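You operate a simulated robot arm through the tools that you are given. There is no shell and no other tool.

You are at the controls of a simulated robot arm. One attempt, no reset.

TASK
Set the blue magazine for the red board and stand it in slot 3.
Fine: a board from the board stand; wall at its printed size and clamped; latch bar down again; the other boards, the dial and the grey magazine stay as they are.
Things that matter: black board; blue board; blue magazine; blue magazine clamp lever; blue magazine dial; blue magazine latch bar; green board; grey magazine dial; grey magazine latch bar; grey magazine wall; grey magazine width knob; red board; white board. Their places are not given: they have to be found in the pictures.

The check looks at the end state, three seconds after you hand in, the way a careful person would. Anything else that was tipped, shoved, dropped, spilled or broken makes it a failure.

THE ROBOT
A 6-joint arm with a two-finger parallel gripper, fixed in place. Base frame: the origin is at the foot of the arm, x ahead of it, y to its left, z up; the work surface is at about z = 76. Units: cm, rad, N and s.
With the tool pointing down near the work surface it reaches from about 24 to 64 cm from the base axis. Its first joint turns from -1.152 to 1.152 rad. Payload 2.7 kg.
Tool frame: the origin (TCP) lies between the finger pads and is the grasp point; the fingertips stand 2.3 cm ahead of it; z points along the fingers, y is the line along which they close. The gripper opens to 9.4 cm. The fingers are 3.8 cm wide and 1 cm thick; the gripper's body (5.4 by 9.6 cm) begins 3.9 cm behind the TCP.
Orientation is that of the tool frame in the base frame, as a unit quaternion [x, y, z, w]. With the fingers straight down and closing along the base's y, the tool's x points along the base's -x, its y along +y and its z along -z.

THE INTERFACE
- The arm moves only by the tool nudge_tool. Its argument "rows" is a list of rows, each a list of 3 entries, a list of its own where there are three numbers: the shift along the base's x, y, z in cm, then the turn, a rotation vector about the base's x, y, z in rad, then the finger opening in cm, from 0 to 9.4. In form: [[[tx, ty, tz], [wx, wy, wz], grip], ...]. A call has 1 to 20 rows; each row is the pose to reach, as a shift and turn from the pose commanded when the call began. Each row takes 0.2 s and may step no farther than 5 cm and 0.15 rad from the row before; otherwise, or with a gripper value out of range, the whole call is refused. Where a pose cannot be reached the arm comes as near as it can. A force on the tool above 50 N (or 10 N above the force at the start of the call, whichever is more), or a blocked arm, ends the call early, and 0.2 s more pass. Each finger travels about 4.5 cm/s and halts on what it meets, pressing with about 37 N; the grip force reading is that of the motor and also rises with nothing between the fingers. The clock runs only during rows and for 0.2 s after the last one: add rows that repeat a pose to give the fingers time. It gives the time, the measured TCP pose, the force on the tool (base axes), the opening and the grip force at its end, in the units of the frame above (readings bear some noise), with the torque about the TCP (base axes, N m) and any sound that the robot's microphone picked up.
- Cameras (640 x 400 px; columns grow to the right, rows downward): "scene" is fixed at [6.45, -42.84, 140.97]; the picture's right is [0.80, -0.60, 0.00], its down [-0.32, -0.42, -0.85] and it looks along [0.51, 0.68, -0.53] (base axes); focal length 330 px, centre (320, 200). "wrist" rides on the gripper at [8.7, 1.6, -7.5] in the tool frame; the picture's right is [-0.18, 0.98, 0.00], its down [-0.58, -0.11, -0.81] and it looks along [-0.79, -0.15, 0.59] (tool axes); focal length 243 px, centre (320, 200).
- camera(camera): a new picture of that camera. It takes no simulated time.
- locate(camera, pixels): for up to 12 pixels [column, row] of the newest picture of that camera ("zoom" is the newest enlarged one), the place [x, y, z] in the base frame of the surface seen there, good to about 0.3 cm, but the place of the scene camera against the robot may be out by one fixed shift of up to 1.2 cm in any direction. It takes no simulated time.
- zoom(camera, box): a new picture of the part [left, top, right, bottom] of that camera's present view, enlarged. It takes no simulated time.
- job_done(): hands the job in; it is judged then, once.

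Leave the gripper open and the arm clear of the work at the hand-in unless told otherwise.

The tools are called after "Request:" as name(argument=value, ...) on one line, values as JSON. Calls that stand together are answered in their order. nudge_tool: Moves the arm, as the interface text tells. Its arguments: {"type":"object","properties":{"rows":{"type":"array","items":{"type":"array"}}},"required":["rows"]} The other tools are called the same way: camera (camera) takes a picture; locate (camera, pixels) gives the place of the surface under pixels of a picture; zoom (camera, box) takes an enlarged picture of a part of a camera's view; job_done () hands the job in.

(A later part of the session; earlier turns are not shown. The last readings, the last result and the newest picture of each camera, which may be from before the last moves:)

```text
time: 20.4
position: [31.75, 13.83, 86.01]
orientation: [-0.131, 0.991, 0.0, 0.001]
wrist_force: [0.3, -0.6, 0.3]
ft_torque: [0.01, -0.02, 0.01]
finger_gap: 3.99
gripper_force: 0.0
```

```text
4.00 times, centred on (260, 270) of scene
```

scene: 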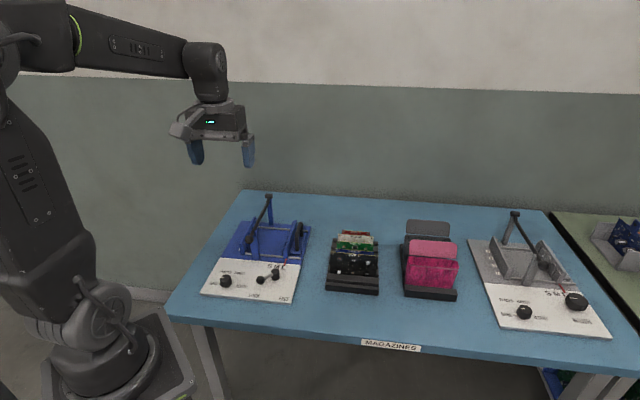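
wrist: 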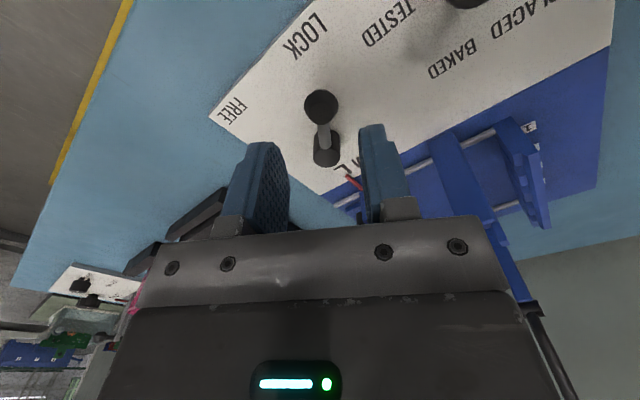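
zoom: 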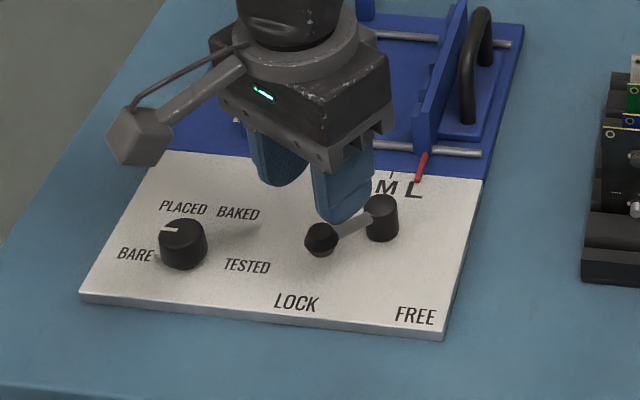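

The knob is at wrist px (320,105), hub (327,150). Locating them from here.

Request:
zoom(camera="wrist", box=[280, 70, 370, 180])

Request:
locate(camera="wrist", pixels=[[321, 98], [321, 104], [321, 110], [308, 104], [334, 104], [321, 93], [324, 130], [327, 155], [318, 155], [337, 155], [327, 160], [327, 148]])

```text
3.64 times, centred on (325, 125) of wrist
```

zoom: 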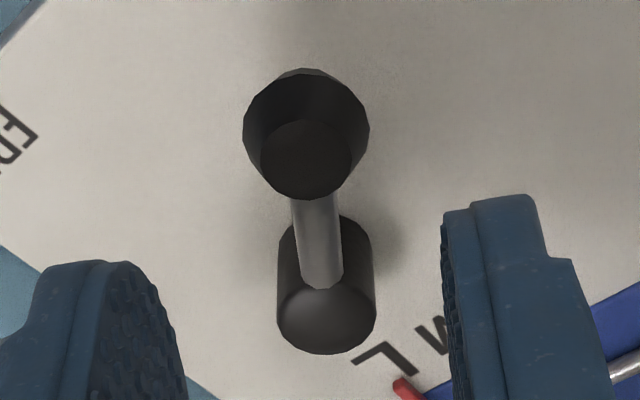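

```text
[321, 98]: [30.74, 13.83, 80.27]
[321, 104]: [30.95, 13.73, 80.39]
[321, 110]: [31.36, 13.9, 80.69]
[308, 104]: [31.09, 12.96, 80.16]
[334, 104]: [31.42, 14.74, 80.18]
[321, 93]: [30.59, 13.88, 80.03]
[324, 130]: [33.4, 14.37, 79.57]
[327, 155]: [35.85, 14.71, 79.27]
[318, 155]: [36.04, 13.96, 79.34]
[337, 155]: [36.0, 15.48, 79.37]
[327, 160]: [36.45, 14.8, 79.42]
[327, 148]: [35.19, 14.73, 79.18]
```

Knob centre ≈(31.5,13.9,80.0), diameter ~1.85; hub ≈(36.2,14.75). I descend onto the knob (tips stay ~1 cm above the panel) and close.

Request:
nudge_tool(rows=[[[-0.25, 0.07, -3], [0, 0, 0], 4], [[-0.25, 0.07, -5], [0, 0, 0], 4], [[-0.25, 0.07, -5.7], [0, 0, 0], 4], [[-0.25, 0.07, -5.7], [0, 0, 0], 2.6], [[-0.25, 0.07, -5.7], [0, 0, 0], 1.4], [[-0.25, 0.07, -5.7], [0, 0, 0], 1.2], [[-0.25, 0.07, -5.7], [0, 0, 0], 1.2]])

Request:
camera(camera="wrist")

```text
time: 22.0
position: [31.46, 13.93, 80.24]
orientation: [-0.131, 0.991, 0.001, 0.0]
wrist_force: [8.3, -14.0, -1.7]
ft_torque: [-0.07, -0.09, -0.28]
finger_gap: 2.17
gripper_force: 44.7
```

```text
taken
```

wrist: 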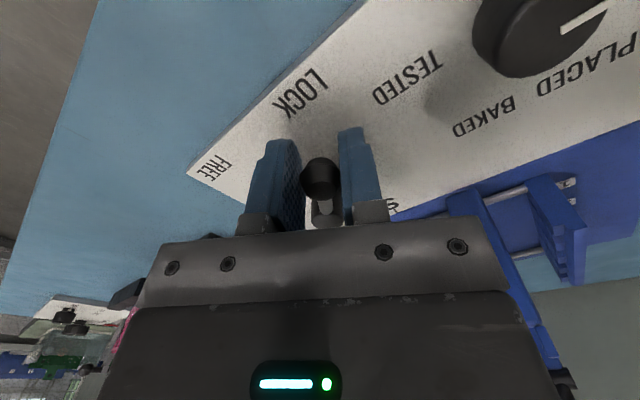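

Knob gripped (gap 2.17). I swing it counter-clockwise about the hub, turning the tool with it — first ~0.36 rad.

Request:
nudge_tool(rows=[[[0.13, -0.56, 0], [0, 0, 0.12], 1.2], [[0.33, -1.1, 0], [0, 0, 0.24], 1.2], [[0.59, -1.62, 0], [0, 0, 0.36], 1.2], [[0.59, -1.62, 0], [0, 0, 0.36], 1.2]])

Request:
zoom(camera="scene", box=[210, 220, 310, 320])

```text
time: 23.0
position: [32.0, 12.18, 80.21]
orientation: [-0.308, 0.951, 0.0, -0.001]
wrist_force: [-7.8, -3.1, 16.7]
ft_torque: [-0.08, 0.18, 0.07]
finger_gap: 2.15
gripper_force: 45.1
```

```text
4.00 times, centred on (260, 270) of scene
```

zoom: 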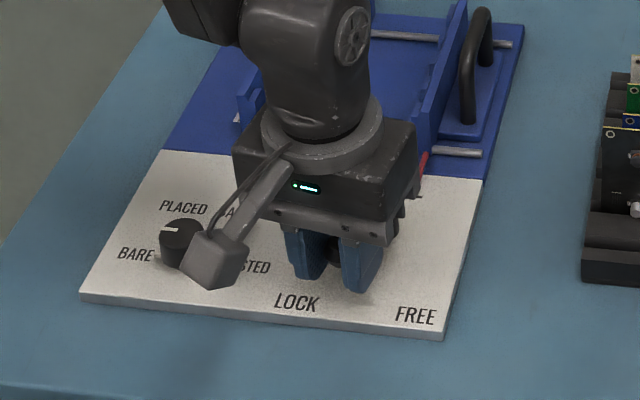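

Turning smoothly (small forces; +17 N vertical, so I raise 0.1 cm). Continue to ~0.96 rad total.

Request:
nudge_tool(rows=[[[0.32, -0.48, 0.1], [0, 0, 0.12], 1.2], [[0.7, -0.92, 0.1], [0, 0, 0.24], 1.2], [[1.12, -1.3, 0.1], [0, 0, 0.36], 1.2], [[1.59, -1.64, 0.1], [0, 0, 0.48], 1.2], [[2.1, -1.92, 0.1], [0, 0, 0.6], 1.2]])

Request:
zoom(camera="scene", box=[210, 220, 310, 320])

Request:
camera(camera="wrist")

```text
time: 24.2
position: [34.13, 10.21, 80.19]
orientation: [-0.574, 0.819, 0.001, -0.001]
wrist_force: [-0.1, -15.8, -8.0]
ft_torque: [-0.48, 0.1, -0.32]
finger_gap: 2.16
gripper_force: 45.1
```

```text
4.00 times, centred on (260, 270) of scene
```

zoom: 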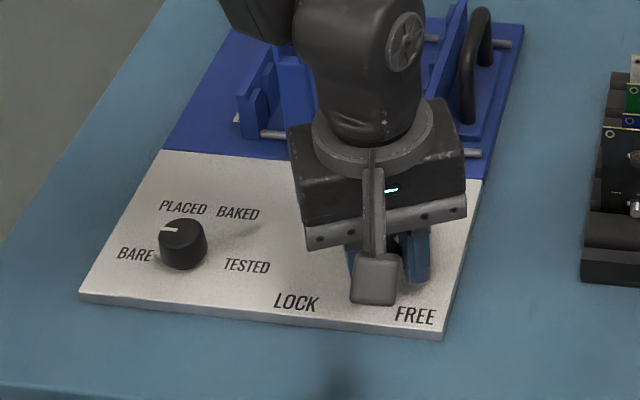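

```text
taken
```

wrist: 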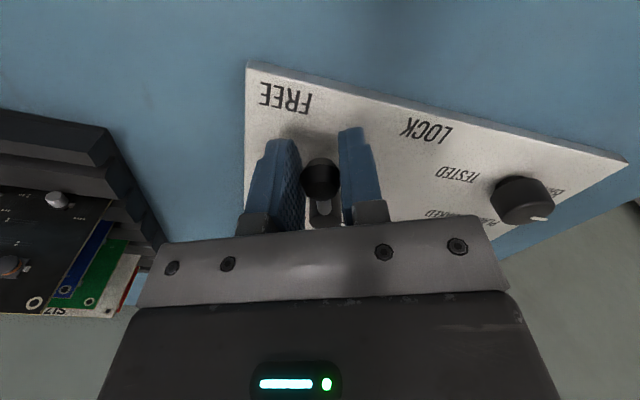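

Lever at ~245° with little tangential resistance. I continue toward FREE (255–260°), watching for a stop.

Request:
nudge_tool(rows=[[[0.24, -0.18, 0], [0, 0, 0.06], 1.2], [[0.49, -0.29, 0], [0, 0, 0.12], 1.2], [[0.49, -0.29, 0], [0, 0, 0.12], 1.2]])

```text
time: 25.0
position: [34.67, 10.13, 80.28]
orientation: [-0.623, 0.782, 0.001, 0.0]
wrist_force: [3.8, -8.9, -35.5]
ft_torque: [0.23, -0.11, -0.29]
finger_gap: 2.16
gripper_force: 44.8
```

Still no stop at ~252°. I lower 0.12 cm to relieve the vertical pull and turn another 0.1 rad.

Request:
nudge_tool(rows=[[[0.0, 0.0, -0.12], [0, 0, 0], 1.2], [[0.23, -0.07, -0.12], [0, 0, 0.05], 1.2], [[0.46, -0.13, -0.12], [0, 0, 0.1], 1.2], [[0.46, -0.13, -0.12], [0, 0, 0.1], 1.2]])

Request:
camera(camera="wrist")

```text
time: 26.0
position: [35.09, 9.94, 80.23]
orientation: [-0.661, 0.75, 0.002, 0.0]
wrist_force: [-3.9, -8.2, -7.9]
ft_torque: [-0.07, 0.05, 0.05]
finger_gap: 2.16
gripper_force: 45.0
```

```text
taken
```

wrist: 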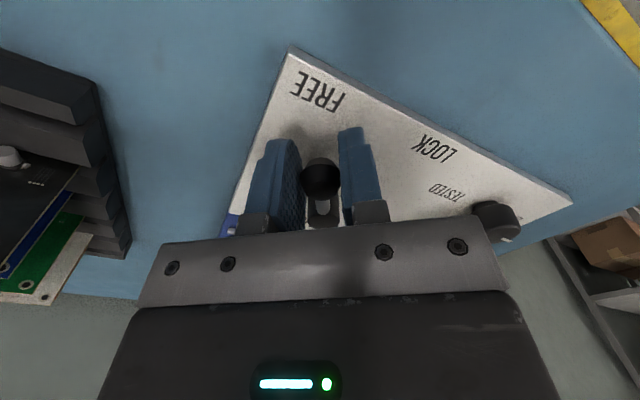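

At ~257°, force still low. I turn ~0.1 rad more to feel for the end.

Request:
nudge_tool(rows=[[[0.24, -0.04, 0], [0, 0, 0.05], 1.2], [[0.48, -0.07, 0], [0, 0, 0.1], 1.2], [[0.48, -0.07, 0], [0, 0, 0.1], 1.2]])

Request:
zoom(camera="scene", box=[210, 220, 310, 320])

```text
time: 26.8
position: [35.58, 9.74, 80.25]
orientation: [-0.697, 0.717, 0.001, 0.0]
wrist_force: [-5.7, -12.1, 1.0]
ft_torque: [-0.17, 0.08, 0.09]
finger_gap: 2.18
gripper_force: 44.7
```

```text
4.00 times, centred on (260, 270) of scene
```

zoom: 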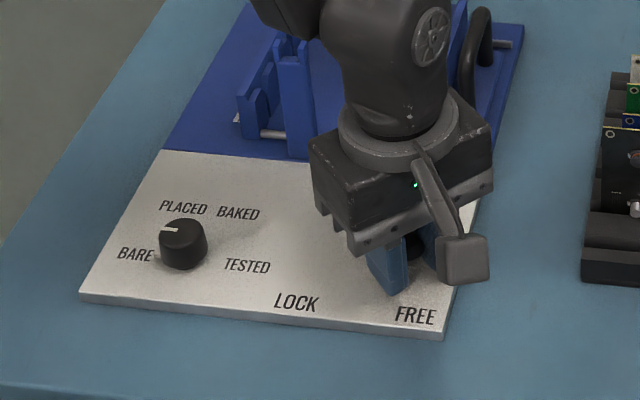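

Lever is at ~263°, at/just past the FREE label. I release the knob and rise to look.

Request:
nudge_tool(rows=[[[0, 0, 0], [0, 0, 0], 3], [[0, 0, 0], [0, 0, 0], 4.5], [[0, 0, 0], [0, 0, 0], 4.5], [[0, 0, 3], [0, 0, 0], 4.5], [[0, 0, 7], [0, 0, 0], 4.5], [[0, 0, 10], [0, 0, 0], 4.5], [[0, 0, 10], [0, 0, 0], 4.5]])

Request:
camera(camera="wrist")

Request:
zoom(camera="scene", box=[210, 220, 310, 320])

```text
time: 28.4
position: [35.63, 9.81, 90.32]
orientation: [-0.697, 0.717, 0.0, 0.0]
wrist_force: [0.4, -0.7, 0.6]
ft_torque: [0.0, 0.0, 0.0]
finger_gap: 4.53
gripper_force: 0.1
```

```text
taken
```

wrist: 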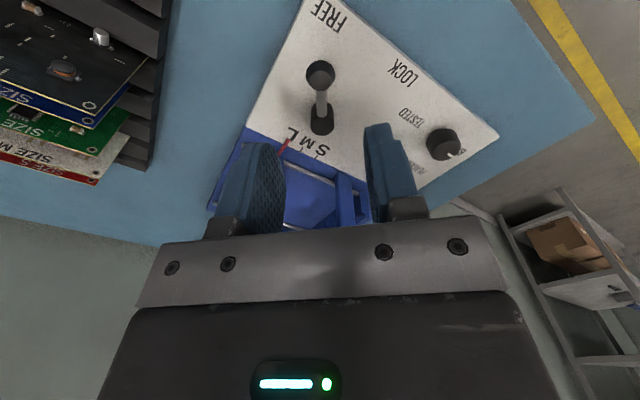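

```text
4.00 times, centred on (260, 270) of scene
```

zoom: 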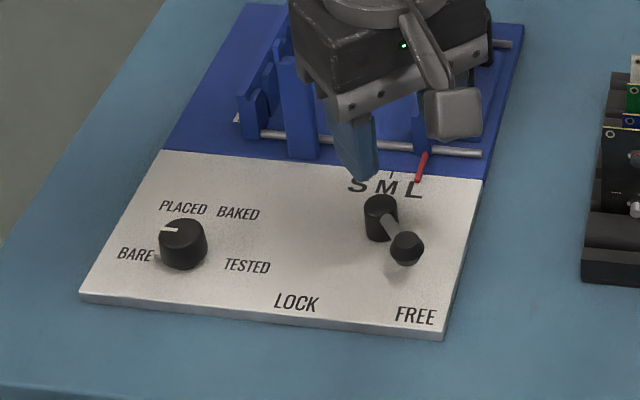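

The lever now points at FREE. Next I go above the wall's handle (centre ≈(48.5,22.2), top z≈83.2), turning back to yaw 45° so the fingers close across it.

Request:
nudge_tool(rows=[[[2.5, 2, 3], [0, 0, -0.13], 4], [[5.5, 4.5, 4.5], [0, 0, -0.26], 4], [[8.5, 7.5, 4.5], [0, 0, -0.39], 4], [[11, 10, 4.5], [0, 0, -0.52], 4], [[12.9, 12.4, 4], [0, 0, -0.65], 4], [[12.9, 12.4, 2], [0, 0, -0.757], 4], [[12.9, 12.4, 2], [0, 0, -0.757], 4]])

Request:
camera(camera="wrist")

Request:
zoom(camera="scene", box=[220, 170, 330, 280])

```text
time: 30.0
position: [48.51, 22.27, 92.1]
orientation: [-0.383, 0.924, 0.0, 0.001]
wrist_force: [0.0, 0.5, 0.4]
ft_torque: [0.0, -0.04, -0.03]
finger_gap: 4.0
gripper_force: 0.2
```

```text
taken
```

wrist: 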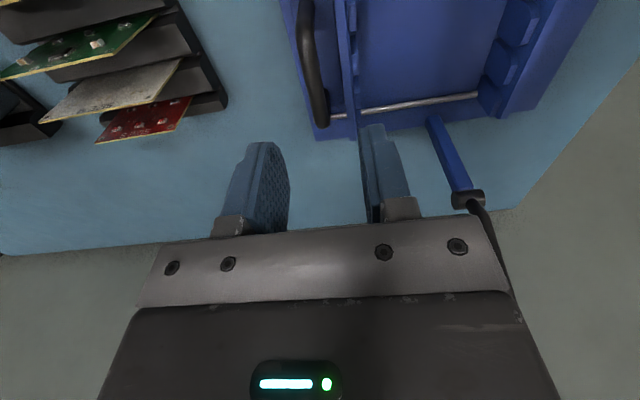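

```text
3.64 times, centred on (275, 225) of scene
```

zoom: 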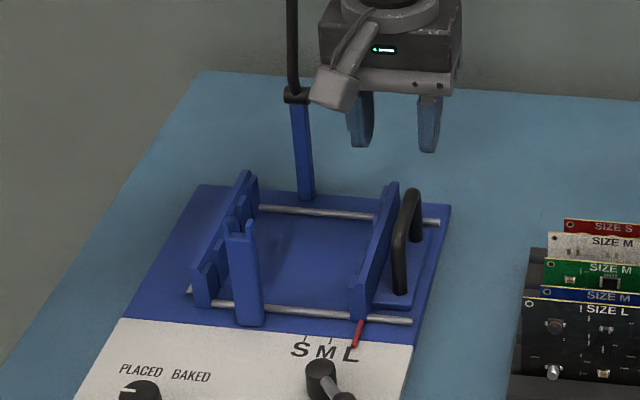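

Locating handle and wall points in this close view (handle runs px (307,20)→(320,115)).

Request:
zoom(camera="wrist", box=[270, 0, 390, 140])

Request:
locate(camera="wrist", pixels=[[308, 20], [311, 50], [314, 75], [317, 95], [304, 50], [318, 50], [321, 120], [346, 50], [338, 50], [350, 100], [355, 135], [340, 5]])

```text
2.86 times, centred on (330, 70) of wrist
```

zoom: 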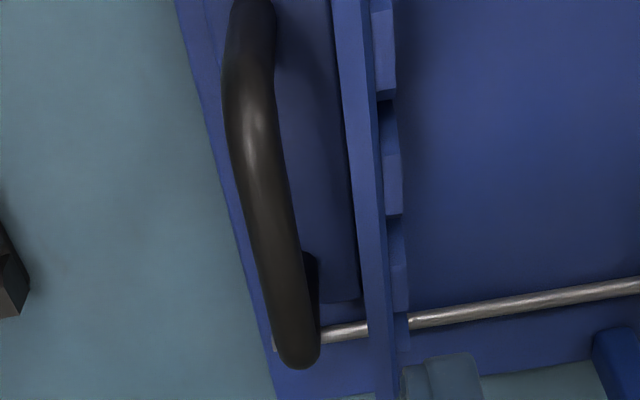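

```text
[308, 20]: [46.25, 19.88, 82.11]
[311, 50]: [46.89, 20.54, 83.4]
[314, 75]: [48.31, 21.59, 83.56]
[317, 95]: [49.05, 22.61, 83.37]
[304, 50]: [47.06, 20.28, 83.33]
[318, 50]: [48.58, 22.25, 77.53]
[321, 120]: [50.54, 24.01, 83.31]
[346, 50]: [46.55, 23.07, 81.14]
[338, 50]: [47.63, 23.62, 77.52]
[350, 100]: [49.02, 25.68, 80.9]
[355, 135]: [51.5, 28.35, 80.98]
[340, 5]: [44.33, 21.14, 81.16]
```

Handle line: x−y≈26.5, top z≈83.4, centre ≈(48.6,22.1); wall top z≈81.1, 2.3 cm away. I descend to TCP z 83.7 with a 2.4 cm opening (tips just above the wall top) and close on the handle.

Request:
nudge_tool(rows=[[[0.09, -0.17, -3], [0, 0, 0], 2.4], [[0.09, -0.17, -6], [0, 0, 0], 2.4], [[0.09, -0.17, -7.6], [0, 0, 0], 2.4], [[0.09, -0.17, -8.4], [0, 0, 0], 2.4], [[0.09, -0.17, -8.4], [0, 0, 0], 0.8], [[0.09, -0.17, -8.4], [0, 0, 0], 0.6], [[0.09, -0.17, -8.4], [0, 0, 0], 0.6]])

Request:
zoom(camera="scene", box=[230, 190, 320, 280])

Request:
camera(camera="wrist")

```text
time: 31.6
position: [48.56, 22.12, 83.75]
orientation: [-0.382, 0.924, 0.001, 0.001]
wrist_force: [1.1, -2.3, -3.6]
ft_torque: [0.3, -0.36, -0.12]
finger_gap: 1.16
gripper_force: 44.7
```

```text
4.44 times, centred on (275, 235) of scene
```

zoom: 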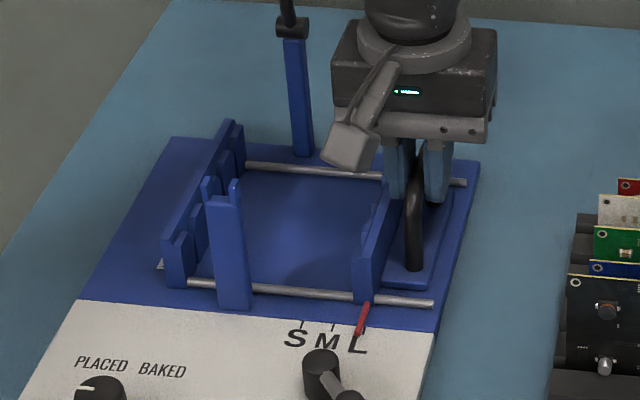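

```text
taken
```

wrist: 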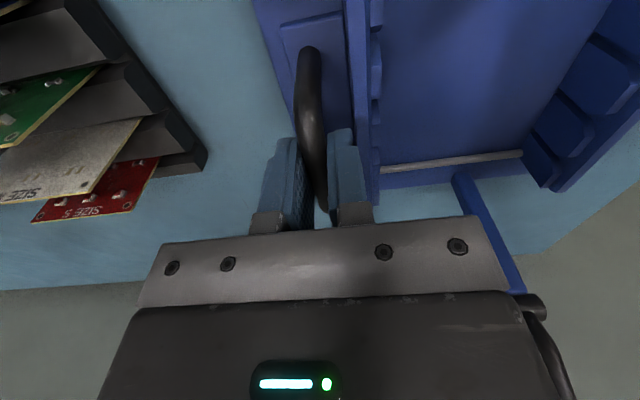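

Handle is gripped cleanly (gap 1.16). I slide the wall toward −u, 1 cm first, to confirm it is free.

Request:
nudge_tool(rows=[[[-0.25, 0.25, 0], [0, 0, 0], 0.6], [[-0.5, 0.5, 0], [0, 0, 0], 0.6], [[-0.71, 0.71, 0], [0, 0, 0], 0.6], [[-0.71, 0.71, 0], [0, 0, 0], 0.6]])

Request:
zoom(camera="scene", box=[230, 220, 310, 300])

```text
time: 32.6
position: [47.98, 22.82, 83.85]
orientation: [-0.383, 0.924, 0.001, 0.0]
wrist_force: [4.6, 3.6, -8.0]
ft_torque: [-0.17, 0.11, -0.2]
finger_gap: 1.15
gripper_force: 45.1
```

```text
5.00 times, centred on (270, 260) of scene
```

zoom: 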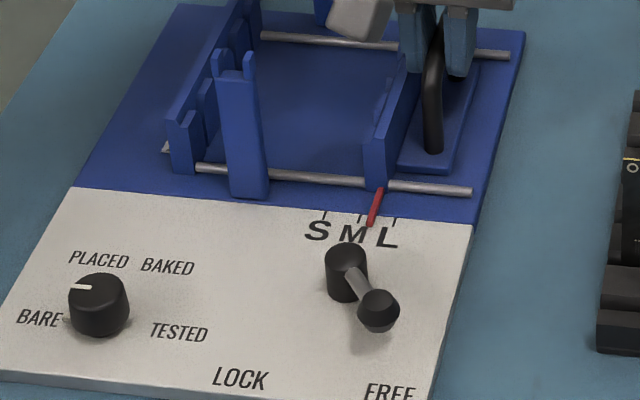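

The wall moves: the pointer is between M and L (tick spacing ≈1.5 cm). I slide another ~1.8 cm toward S.

Request:
nudge_tool(rows=[[[-0.3, 0.3, 0], [0, 0, 0], 0.6], [[-0.6, 0.6, 0], [0, 0, 0], 0.6], [[-0.9, 0.9, 0], [0, 0, 0], 0.6], [[-1.25, 1.25, 0], [0, 0, 0], 0.6], [[-1.25, 1.25, 0], [0, 0, 0], 0.6]])

Request:
zoom(camera="scene", box=[260, 240, 300, 280])

```text
time: 33.8
position: [46.74, 24.03, 83.86]
orientation: [-0.383, 0.924, 0.001, 0.002]
wrist_force: [17.4, 16.1, -14.0]
ft_torque: [-0.22, 0.24, -0.25]
finger_gap: 1.15
gripper_force: 44.8
```

```text
10.00 times, centred on (280, 260) of scene
```

zoom: 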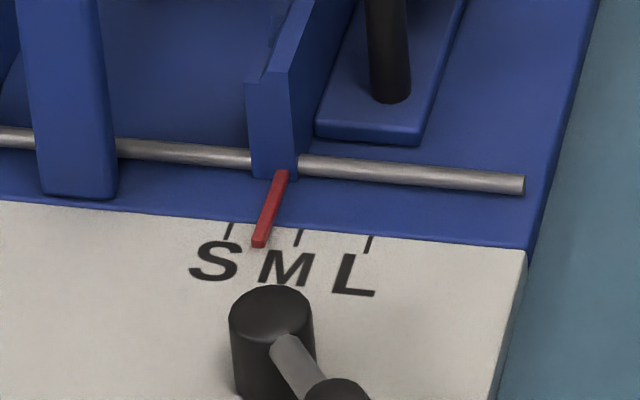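

Pointer is ~33 px (≈0.75 cm) short of the S tick. There's ~24 N along +v, so I correct the direction slightly and slide 0.65 cm, then fine-tune.

Request:
nudge_tool(rows=[[[-0.1, 0.18, -0.03], [0, 0, 0], 0.6], [[-0.26, 0.36, -0.05], [0, 0, 0], 0.6], [[-0.43, 0.52, -0.05], [0, 0, 0], 0.6], [[-0.43, 0.52, -0.05], [0, 0, 0], 0.6]])

Request:
zoom(camera="scene", box=[260, 240, 300, 280])

```text
time: 34.8
position: [46.26, 24.51, 83.73]
orientation: [-0.383, 0.924, 0.001, 0.002]
wrist_force: [7.9, 6.5, -1.9]
ft_torque: [0.76, -0.81, -0.23]
finger_gap: 1.14
gripper_force: 45.0
```

```text
10.00 times, centred on (280, 260) of scene
```

zoom: 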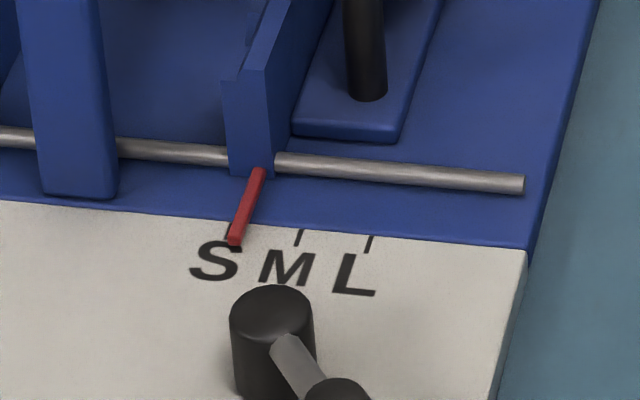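

Nearly at S; the tick is still ~8 px left of the pointer. Another 0.17 cm.

Request:
nudge_tool(rows=[[[-0.06, 0.07, 0], [0, 0, 0], 0.6], [[-0.12, 0.13, 0], [0, 0, 0], 0.6], [[-0.12, 0.13, 0], [0, 0, 0], 0.6]])

Request:
zoom(camera="scene", box=[260, 240, 300, 280])

Request:
zoom(camera="scene", box=[268, 254, 284, 270])

```text
time: 35.6
position: [46.07, 24.71, 83.83]
orientation: [-0.383, 0.924, 0.001, 0.002]
wrist_force: [9.8, 11.1, 1.5]
ft_torque: [0.03, 0.01, -0.28]
finger_gap: 1.16
gripper_force: 44.8
```

```text
10.00 times, centred on (280, 260) of scene
```

zoom: 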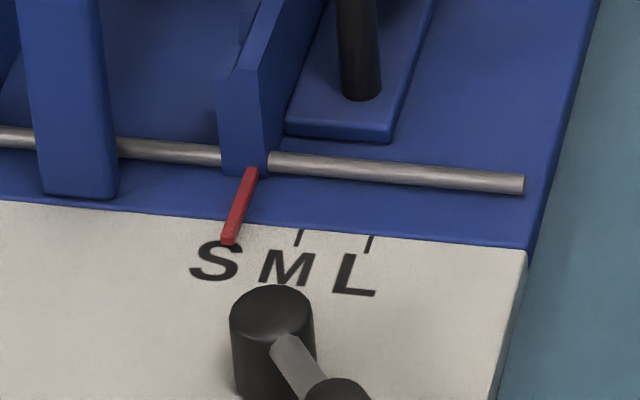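

```text
16.00 times, centred on (276, 262) of scene
```

zoom: 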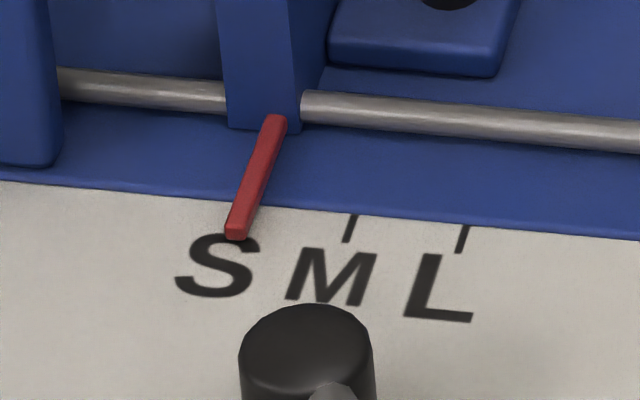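

Pointer is ~2–3 px (≈0.06 cm) shy of the S tick centre. One last fine step.

Request:
nudge_tool(rows=[[[-0.03, 0.06, 0], [0, 0, 0], 0.6], [[-0.03, 0.06, 0], [0, 0, 0], 0.6]])

Request:
zoom(camera="scene", box=[268, 254, 284, 270])

```text
time: 36.2
position: [45.99, 24.82, 83.83]
orientation: [-0.383, 0.924, 0.001, 0.001]
wrist_force: [5.2, 5.5, 7.0]
ft_torque: [0.65, -0.63, -0.24]
finger_gap: 1.14
gripper_force: 45.5
```

```text
16.00 times, centred on (276, 262) of scene
```

zoom: 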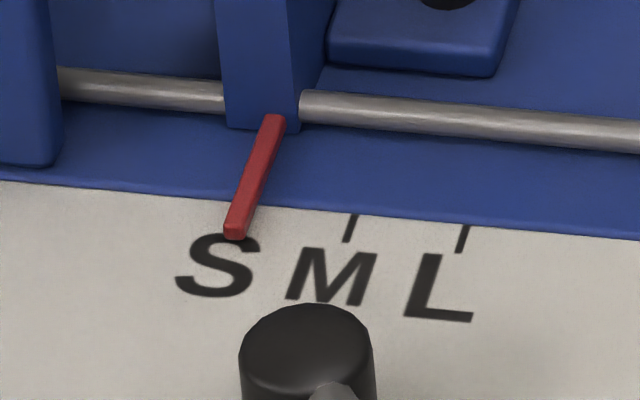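

Aligned with S. I release the handle gently (opening 2.2 so the fingers clear the wall), and rise, then verify the pointer did not shift.

Request:
nudge_tool(rows=[[[0, 0, 0], [0, 0, 0], 1.6], [[0, 0, 0], [0, 0, 0], 2.2], [[0, 0, 0], [0, 0, 0], 2.2], [[0, 0, 2], [0, 0, 0], 2.2], [[0, 0, 6], [0, 0, 0], 3], [[0, 0, 10], [0, 0, 0], 4], [[0, 0, 10], [0, 0, 0], 4]])

Request:
zoom(camera="scene", box=[268, 254, 284, 270])

Request:
camera(camera="wrist")

```text
time: 37.8
position: [46.07, 24.69, 94.01]
orientation: [-0.384, 0.923, 0.001, 0.0]
wrist_force: [0.5, 0.4, -0.1]
ft_torque: [0.0, -0.04, -0.02]
finger_gap: 4.0
gripper_force: 0.1
```

```text
16.00 times, centred on (276, 262) of scene
```

zoom: 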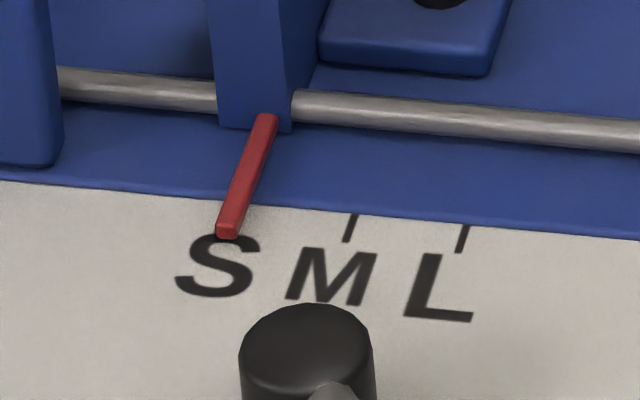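

```text
taken
```

wrist: 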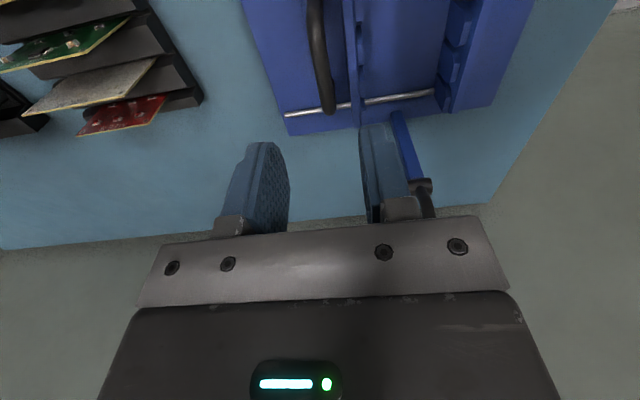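

After release the pointer settled ~0.08 cm past S (the grip had twisted the wall ~1°: the magazine's yaw is nearer 44°). I re-grip with the tool turned −0.016 rad to match and correct it.

Request:
nudge_tool(rows=[[[0, 0, -4], [0, 0, -0.016], 2.4], [[0, 0, -8], [0, 0, -0.016], 2.4], [[0, 0, -10], [0, 0, -0.016], 2.4], [[0, 0, -10], [0, 0, -0.016], 2.4], [[0, 0, -10], [0, 0, -0.016], 0.8], [[0, 0, -10], [0, 0, -0.016], 0.6], [[0, 0, -10], [0, 0, -0.016], 0.6]])

Request:
zoom(camera="scene", box=[268, 254, 284, 270])

```text
time: 39.4
position: [46.1, 24.76, 83.89]
orientation: [-0.378, 0.926, 0.0, 0.001]
wrist_force: [-0.1, 4.1, -4.2]
ft_torque: [0.3, -0.22, 1.79]
finger_gap: 1.18
gripper_force: 45.0
```

```text
16.00 times, centred on (276, 262) of scene
```

zoom: 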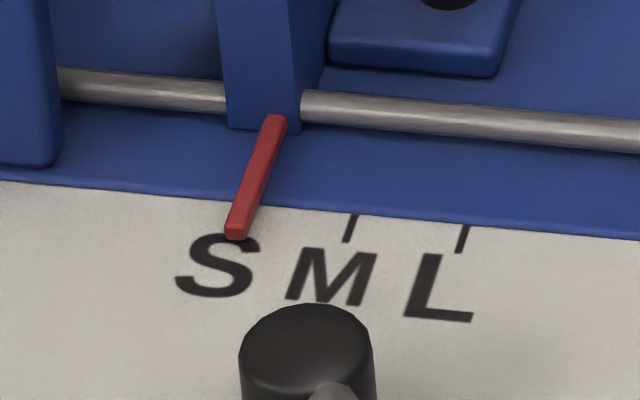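

Twist torque is now +1.8 N·m, so 45° was right after all; the shift comes on release. I turn back to 45°, move +0.1 cm toward +u to compensate, release and check.

Request:
nudge_tool(rows=[[[0, 0, 0], [0, 0, 0.016], 0.6], [[0.07, -0.07, 0], [0, 0, 0.016], 0.6], [[0.07, -0.07, 0], [0, 0, 0.016], 0.6]])

Request:
zoom(camera="scene", box=[268, 254, 284, 270])

Request:
nudge_tool(rows=[[[0, 0, 0], [0, 0, 0], 1.3], [[0, 0, 0], [0, 0, 0], 1.6], [[0, 0, 0], [0, 0, 0], 2.0], [[0, 0, 0], [0, 0, 0], 2.2], [[0, 0, 0], [0, 0, 0], 2.2]])

Request:
zoom(camera="scene", box=[268, 254, 284, 270])

```text
time: 40.2
position: [46.21, 24.67, 83.95]
orientation: [-0.383, 0.924, 0.001, 0.001]
wrist_force: [0.4, 3.2, 2.4]
ft_torque: [-0.29, 0.39, -0.06]
finger_gap: 1.15
gripper_force: 44.9
```

```text
16.00 times, centred on (276, 262) of scene
```

zoom: 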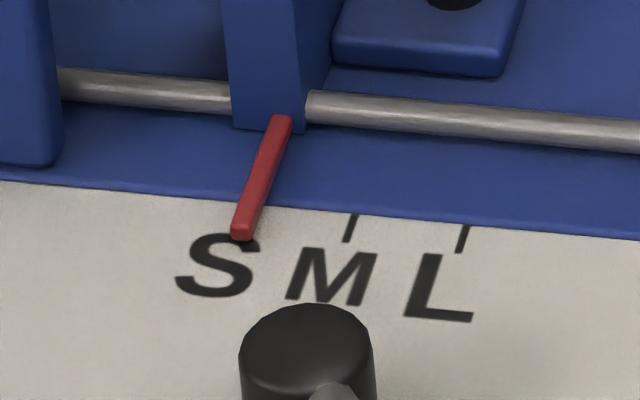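

```text
time: 41.4
position: [46.17, 24.66, 83.84]
orientation: [-0.383, 0.924, 0.0, 0.002]
wrist_force: [0.2, 1.0, -0.2]
ft_torque: [0.01, -0.03, 0.01]
finger_gap: 2.2
gripper_force: 0.0
```

```text
16.00 times, centred on (276, 262) of scene
```

zoom: 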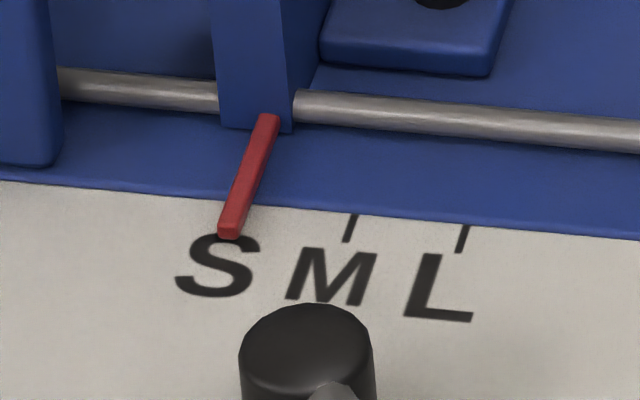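

The wall settles to the same spot after each release (a detent at S), so it is seated at S. I rise and move back toward the lever at yaw ~88°, viewing the pointer on the way.

Request:
nudge_tool(rows=[[[0, 0, 2], [0, 0, 0], 2.2], [[0, 0, 6], [0, 0, 0], 2.2], [[0, 0, 10], [0, 0, 0], 3], [[-2, -3, 12], [0, 0, 0], 4], [[-4.5, -6, 12], [0, 0, 0], 4.5], [[-7.5, -9.5, 12], [0, 0, 0], 4.5], [[-10.5, -13, 11], [0, 0, 0], 4.5], [[-13, -16.5, 10], [0, 0, 0], 4.5], [[-13, -16.5, 10], [0, 0, 0], 4.5]])

Request:
camera(camera="wrist")

Request:
zoom(camera="scene", box=[268, 254, 284, 270])

```text
time: 43.4
position: [33.15, 8.18, 93.66]
orientation: [-0.383, 0.924, 0.0, 0.001]
wrist_force: [-0.9, 0.1, 0.4]
ft_torque: [-0.02, -0.04, 0.0]
finger_gap: 4.51
gripper_force: 0.1
```

```text
taken
```

wrist: 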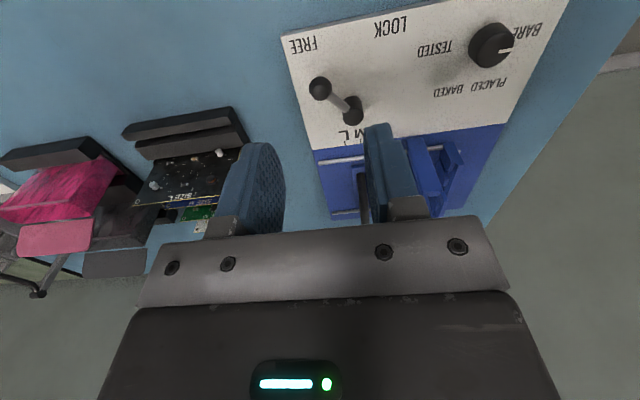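

```text
16.00 times, centred on (276, 262) of scene
```

zoom: 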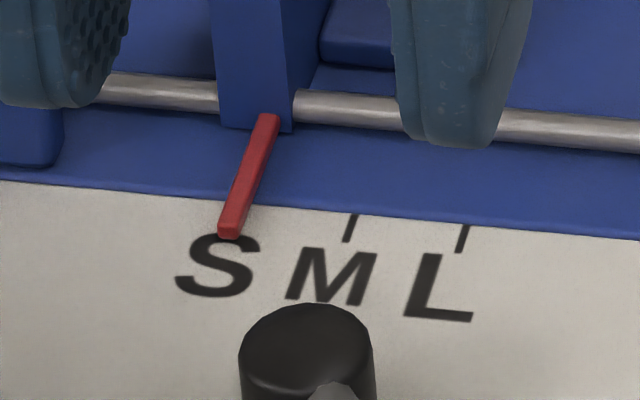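

The finger hides the pointer; I shift ~5 cm toward −u to see it between the fingers.

Request:
nudge_tool(rows=[[[-2, 2, 1], [0, 0, 0], 6], [[-4, 4, 2], [0, 0, 0], 8], [[-5, 5, 2], [0, 0, 0], 9], [[-5, 5, 2], [0, 0, 0], 9]])

Request:
camera(camera="wrist")

Request:
zoom(camera="wrist", box=[280, 100, 360, 160])

```text
time: 44.4
position: [28.09, 13.28, 95.85]
orientation: [-0.384, 0.924, 0.0, 0.0]
wrist_force: [-0.5, 0.5, -0.9]
ft_torque: [-0.01, -0.02, 0.0]
finger_gap: 9.0
gripper_force: 0.0
```

```text
taken
```

wrist: 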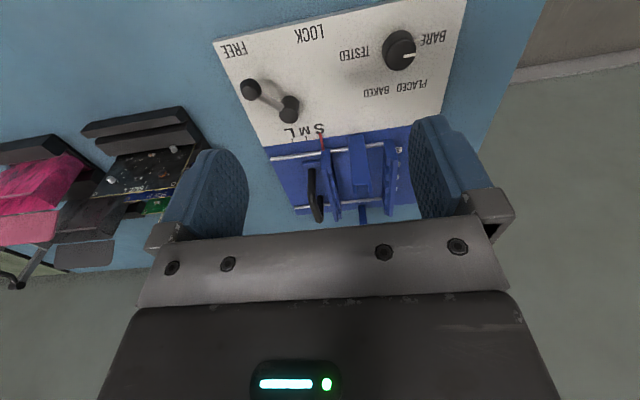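

```text
6.67 times, centred on (320, 130) of wrist
```

zoom: 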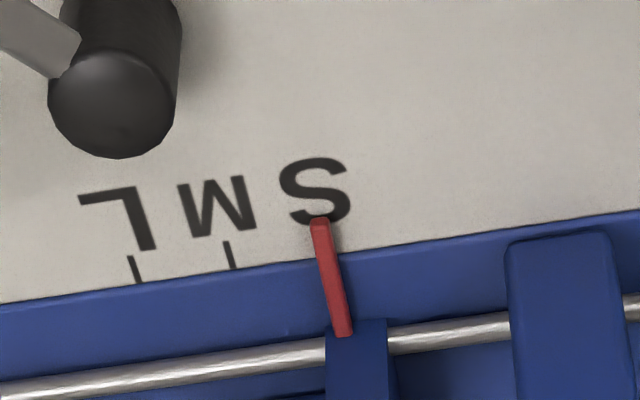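

From here the pointer sits on the S tick too (opposite parallax agrees within ~0.05 cm). Now back over the lever knob at (35.6,9.8) with yaw ~88°, stopping at z≈87.

Request:
nudge_tool(rows=[[[1.3, -0.6, 0], [0, 0, 0.13], 4.5], [[2.6, -1.2, 0], [0, 0, 0.26], 4.5], [[3.9, -1.8, -1], [0, 0, 0.39], 4.5], [[5.2, -2.4, -3], [0, 0, 0.52], 4.5], [[6.5, -3, -6], [0, 0, 0.65], 4.5], [[7.5, -3.5, -8.8], [0, 0, 0.757], 4.5], [[7.5, -3.5, -8.8], [0, 0, 0.757], 4.5]])

Request:
camera(camera="wrist")

```text
time: 46.0
position: [35.69, 9.56, 86.96]
orientation: [-0.697, 0.717, 0.001, 0.001]
wrist_force: [0.7, 0.1, 0.2]
ft_torque: [-0.02, 0.0, -0.01]
finger_gap: 4.5
gripper_force: 0.1
```

```text
taken
```

wrist: 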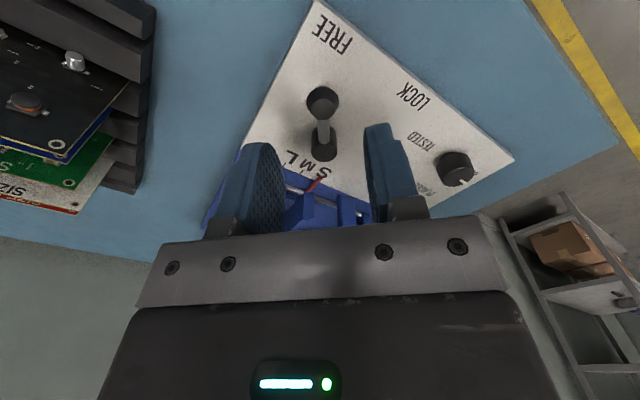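

The knob is centred between the fingers at px (322,100). I check its place once more.

Request:
locate(camera="wrist", pixels=[[309, 98], [337, 98], [322, 88], [322, 106], [322, 112], [324, 150], [314, 150], [334, 150]])

```text
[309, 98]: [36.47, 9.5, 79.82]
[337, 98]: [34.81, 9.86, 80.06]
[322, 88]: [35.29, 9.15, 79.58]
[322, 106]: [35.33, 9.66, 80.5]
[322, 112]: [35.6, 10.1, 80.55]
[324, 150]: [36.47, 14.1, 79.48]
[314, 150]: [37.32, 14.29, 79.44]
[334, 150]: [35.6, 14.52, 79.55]
```

Knob ≈(35.6,9.85), hub ≈(36.45,14.75): lever at 260°, radius 5. I align the tool to yaw ~80°, descend and grip the knob.

Request:
nudge_tool(rows=[[[-0.05, 0.15, -2], [0, 0, -0.07], 4.5], [[-0.09, 0.29, -4.5], [0, 0, -0.14], 4.5], [[-0.09, 0.29, -6.7], [0, 0, -0.14], 4.5], [[-0.09, 0.29, -6.7], [0, 0, -0.14], 3], [[-0.09, 0.29, -6.7], [0, 0, -0.14], 1.4], [[-0.09, 0.29, -6.7], [0, 0, -0.14], 1.2], [[-0.09, 0.29, -6.7], [0, 0, -0.14], 1.2]])

Request:
camera(camera="wrist")

```text
time: 47.6
position: [35.57, 10.15, 80.17]
orientation: [-0.645, 0.764, 0.001, 0.001]
wrist_force: [2.5, 2.3, -4.9]
ft_torque: [0.1, -0.04, -0.07]
finger_gap: 2.14
gripper_force: 45.5
```

```text
taken
```

wrist: 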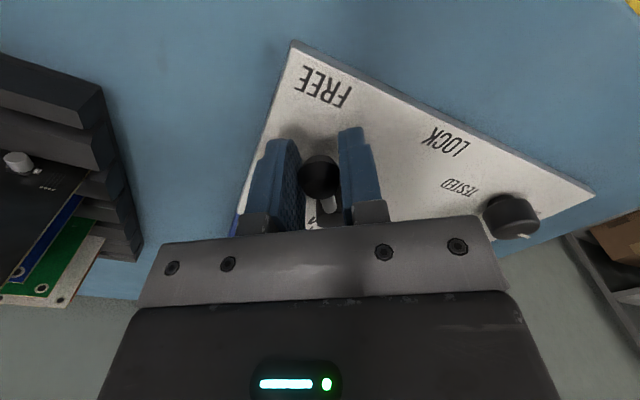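

Gripped (low forces). I swing clockwise ~0.6 rad first.

Request:
nudge_tool(rows=[[[-0.56, 0.14, 0], [0, 0, -0.12], 1.2], [[-1.09, 0.34, 0], [0, 0, -0.24], 1.2], [[-1.6, 0.6, 0], [0, 0, -0.36], 1.2], [[-2.07, 0.93, 0], [0, 0, -0.48], 1.2], [[-2.5, 1.31, 0], [0, 0, -0.6], 1.2]])

Request:
zoom(camera="scene", box=[210, 220, 310, 320])

```text
time: 48.8
position: [33.13, 11.31, 80.17]
orientation: [-0.391, 0.92, 0.001, 0.0]
wrist_force: [7.4, 12.7, -44.6]
ft_torque: [0.05, -0.1, 0.16]
finger_gap: 2.14
gripper_force: 44.8
```

```text
4.00 times, centred on (260, 270) of scene
```

zoom: 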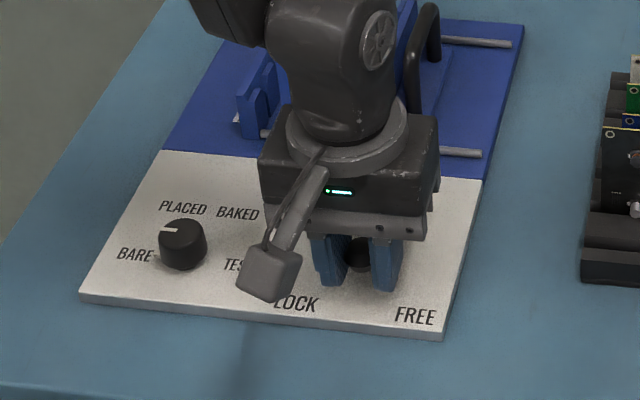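

A −45 N vertical pull shows the tool wants to ride up; I lower 0.12 cm and continue to ~1.08 rad.

Request:
nudge_tool(rows=[[[0.03, 0.03, -0.12], [0, 0, 0], 1.2], [[-0.33, 0.46, -0.12], [0, 0, -0.12], 1.2], [[-0.65, 0.93, -0.12], [0, 0, -0.24], 1.2], [[-0.92, 1.43, -0.12], [0, 0, -0.36], 1.2], [[-1.12, 1.96, -0.12], [0, 0, -0.48], 1.2], [[-1.12, 1.96, -0.12], [0, 0, -0.48], 1.2]])

```text
time: 50.2
position: [31.85, 13.15, 80.18]
orientation: [-0.161, 0.987, 0.001, -0.001]
wrist_force: [-13.9, -3.3, 15.5]
ft_torque: [-0.04, 0.11, 0.13]
finger_gap: 2.15
gripper_force: 44.9
```

Lever ~198°. I continue to the LOCK end (~190°), feeling for the stop.

Request:
nudge_tool(rows=[[[-0.12, 0.26, 0.03], [0, 0, -0.06], 1.2], [[-0.19, 0.54, 0.03], [0, 0, -0.12], 1.2], [[-0.23, 0.75, 0.03], [0, 0, -0.165], 1.2], [[-0.23, 0.75, 0.03], [0, 0, -0.165], 1.2]])

Request:
camera(camera="wrist")

```text
time: 51.2
position: [31.7, 13.99, 80.18]
orientation: [-0.08, 0.997, 0.0, 0.0]
wrist_force: [-13.6, -0.7, 2.7]
ft_torque: [0.07, -0.31, 0.26]
finger_gap: 2.14
gripper_force: 44.8
```

```text
taken
```

wrist: 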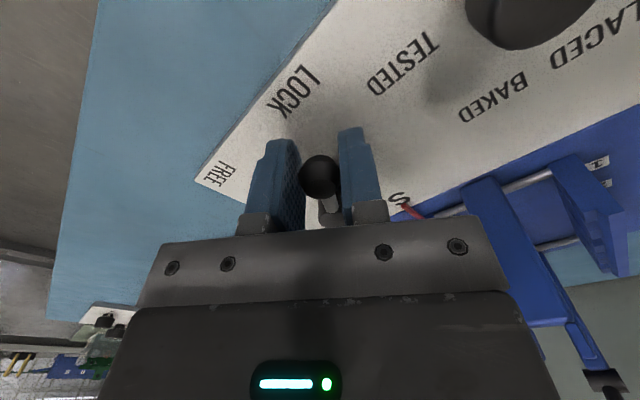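

Lever at ~189°, same as at the start. I press a touch further (0.2 cm) to confirm it's fully home.

Request:
nudge_tool(rows=[[[-0.06, 0.12, 0], [0, 0, -0.02], 1.2], [[-0.06, 0.24, 0], [0, 0, -0.04], 1.2], [[-0.06, 0.24, 0], [0, 0, -0.04], 1.2]])

```text
time: 52.0
position: [31.64, 13.98, 80.13]
orientation: [-0.057, 0.998, 0.0, 0.0]
wrist_force: [2.8, -27.4, -3.7]
ft_torque: [-0.14, -0.39, -0.03]
finger_gap: 2.15
gripper_force: 45.1
```

A −27 N counter-force with no motion: the lever is at its LOCK stop. I back off the push, open and rise to look.

Request:
nudge_tool(rows=[[[0.02, -0.18, 0], [0, 0, 0.03], 1.2], [[0.02, -0.18, 0], [0, 0, 0.03], 3], [[0.02, -0.18, 0], [0, 0, 0.03], 4.5], [[0.02, -0.18, 0], [0, 0, 0.03], 4.5], [[0, -0.18, 3], [0, 0, 0.03], 4.5], [[-1, -0.18, 7], [0, 0, 0.03], 4.5], [[-2, -0.18, 11], [0, 0, 0.03], 4.5], [[-2, -0.18, 11], [0, 0, 0.03], 4.5]])

Request:
zoom(camera="scene", box=[210, 220, 310, 320])

Request:
zoom(camera="scene", box=[268, 254, 284, 270])

Request:
camera(camera="wrist")

```text
time: 53.8
position: [29.55, 14.08, 91.25]
orientation: [-0.074, 0.997, 0.001, 0.0]
wrist_force: [0.2, -0.4, 0.7]
ft_torque: [0.02, 0.02, -0.04]
finger_gap: 4.53
gripper_force: 0.1
```

```text
4.00 times, centred on (260, 270) of scene
```

zoom: 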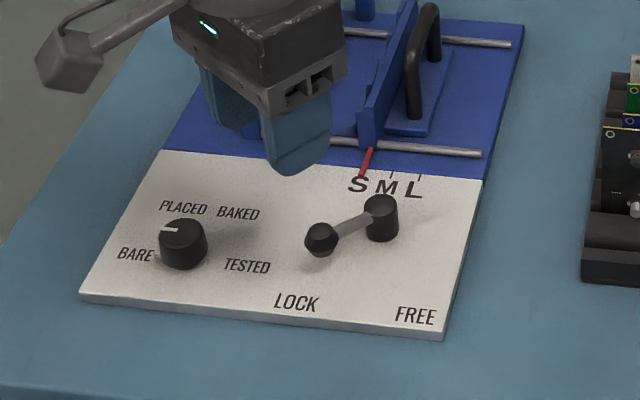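

```text
16.00 times, centred on (276, 262) of scene
```

zoom: 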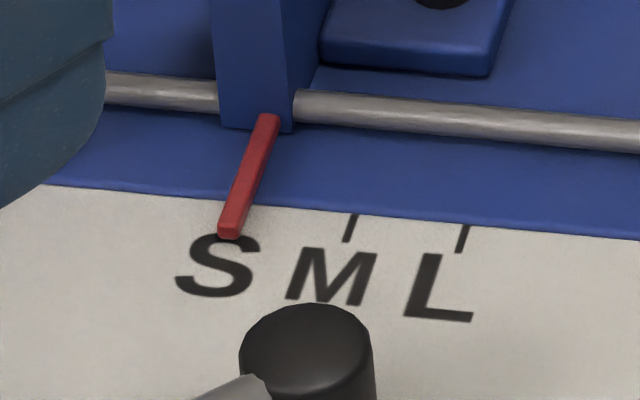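

```text
taken
```

wrist: 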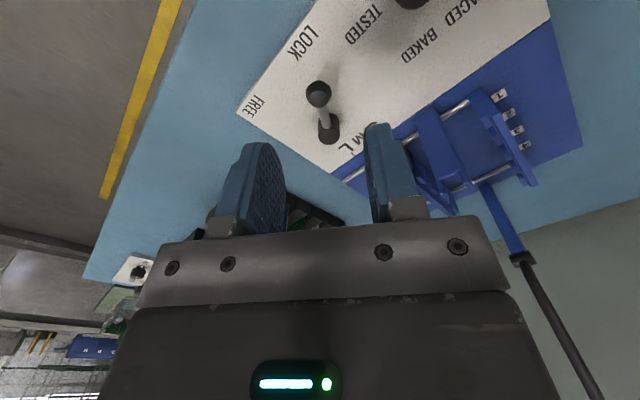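

Lever at LOCK and pointer at S. Next I survey the slots: rise and move over the magazine with yaw −45° (the board-inserting orientation, fingers closing along v).

Request:
nudge_tool(rows=[[[0, 1, 4], [0, 0, -0.12], 4.5], [[1, 3, 7], [0, 0, -0.26], 4.5], [[3, 6, 8], [0, 0, -0.4], 4.5], [[5.5, 9, 8], [0, 0, -0.54], 4.5], [[8, 12, 8], [0, 0, -0.68], 4.5], [[10.5, 15, 8], [0, 0, -0.81], 4.5], [[12.85, 16.9, 7], [0, 0, -0.934], 4.5], [[12.85, 16.9, 7], [0, 0, -0.934], 4.5]])

Request:
camera(camera="wrist")

Request:
camera(camera="scene")

```text
time: 55.6
position: [42.29, 31.1, 98.28]
orientation: [0.383, 0.924, -0.001, 0.0]
wrist_force: [-0.1, 0.2, -0.9]
ft_torque: [-0.01, 0.02, 0.01]
finger_gap: 4.49
gripper_force: 0.1
```

```text
taken
```

wrist: 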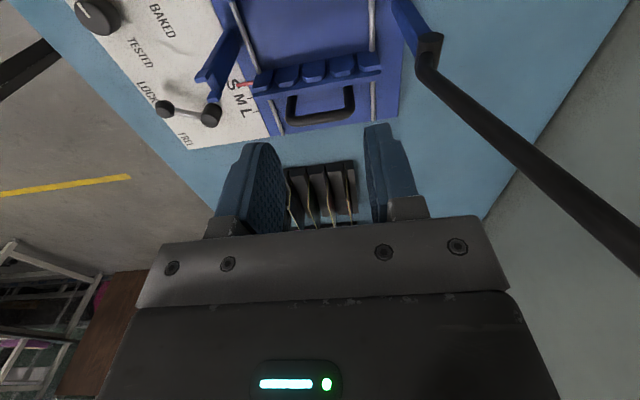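

```text
taken
```

scene: 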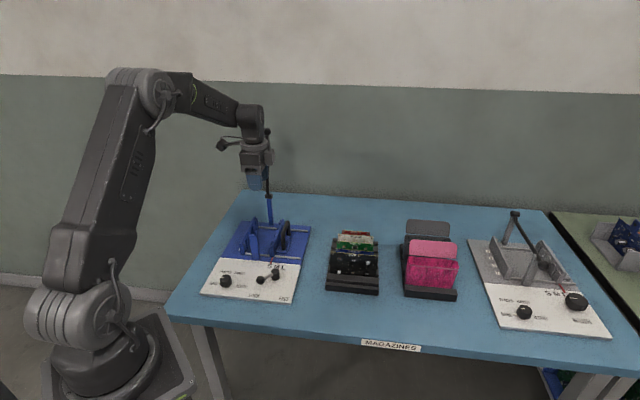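

The movable wall shows 5 tooth blocks around px (262–380, 72) with 4 gaps. I zoom and locate the gaps.

Request:
zoom(camera="wrist", box=[240, 40, 400, 140])

Request:
locate(camera="zoom", pixels=[[90, 158], [142, 150], [193, 146], [242, 139], [295, 134], [347, 130], [397, 124], [447, 118], [500, 110], [548, 105]])

```text
4.00 times, centred on (320, 90) of wrist
```

zoom: 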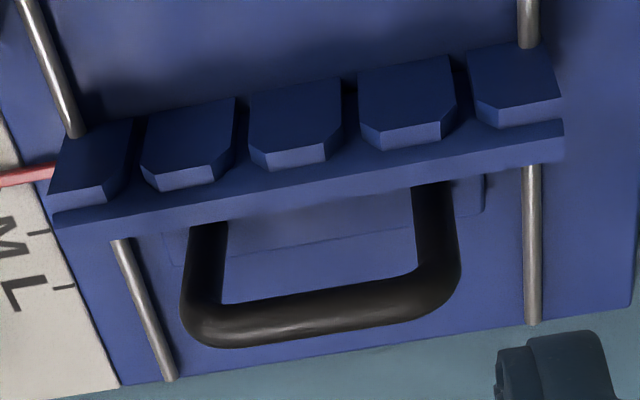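

```text
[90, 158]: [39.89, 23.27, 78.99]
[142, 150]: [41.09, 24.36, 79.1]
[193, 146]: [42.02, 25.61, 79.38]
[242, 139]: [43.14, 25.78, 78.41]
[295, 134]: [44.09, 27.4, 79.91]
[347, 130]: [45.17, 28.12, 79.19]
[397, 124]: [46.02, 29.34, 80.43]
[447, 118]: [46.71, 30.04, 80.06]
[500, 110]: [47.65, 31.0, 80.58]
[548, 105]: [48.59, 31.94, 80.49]
```

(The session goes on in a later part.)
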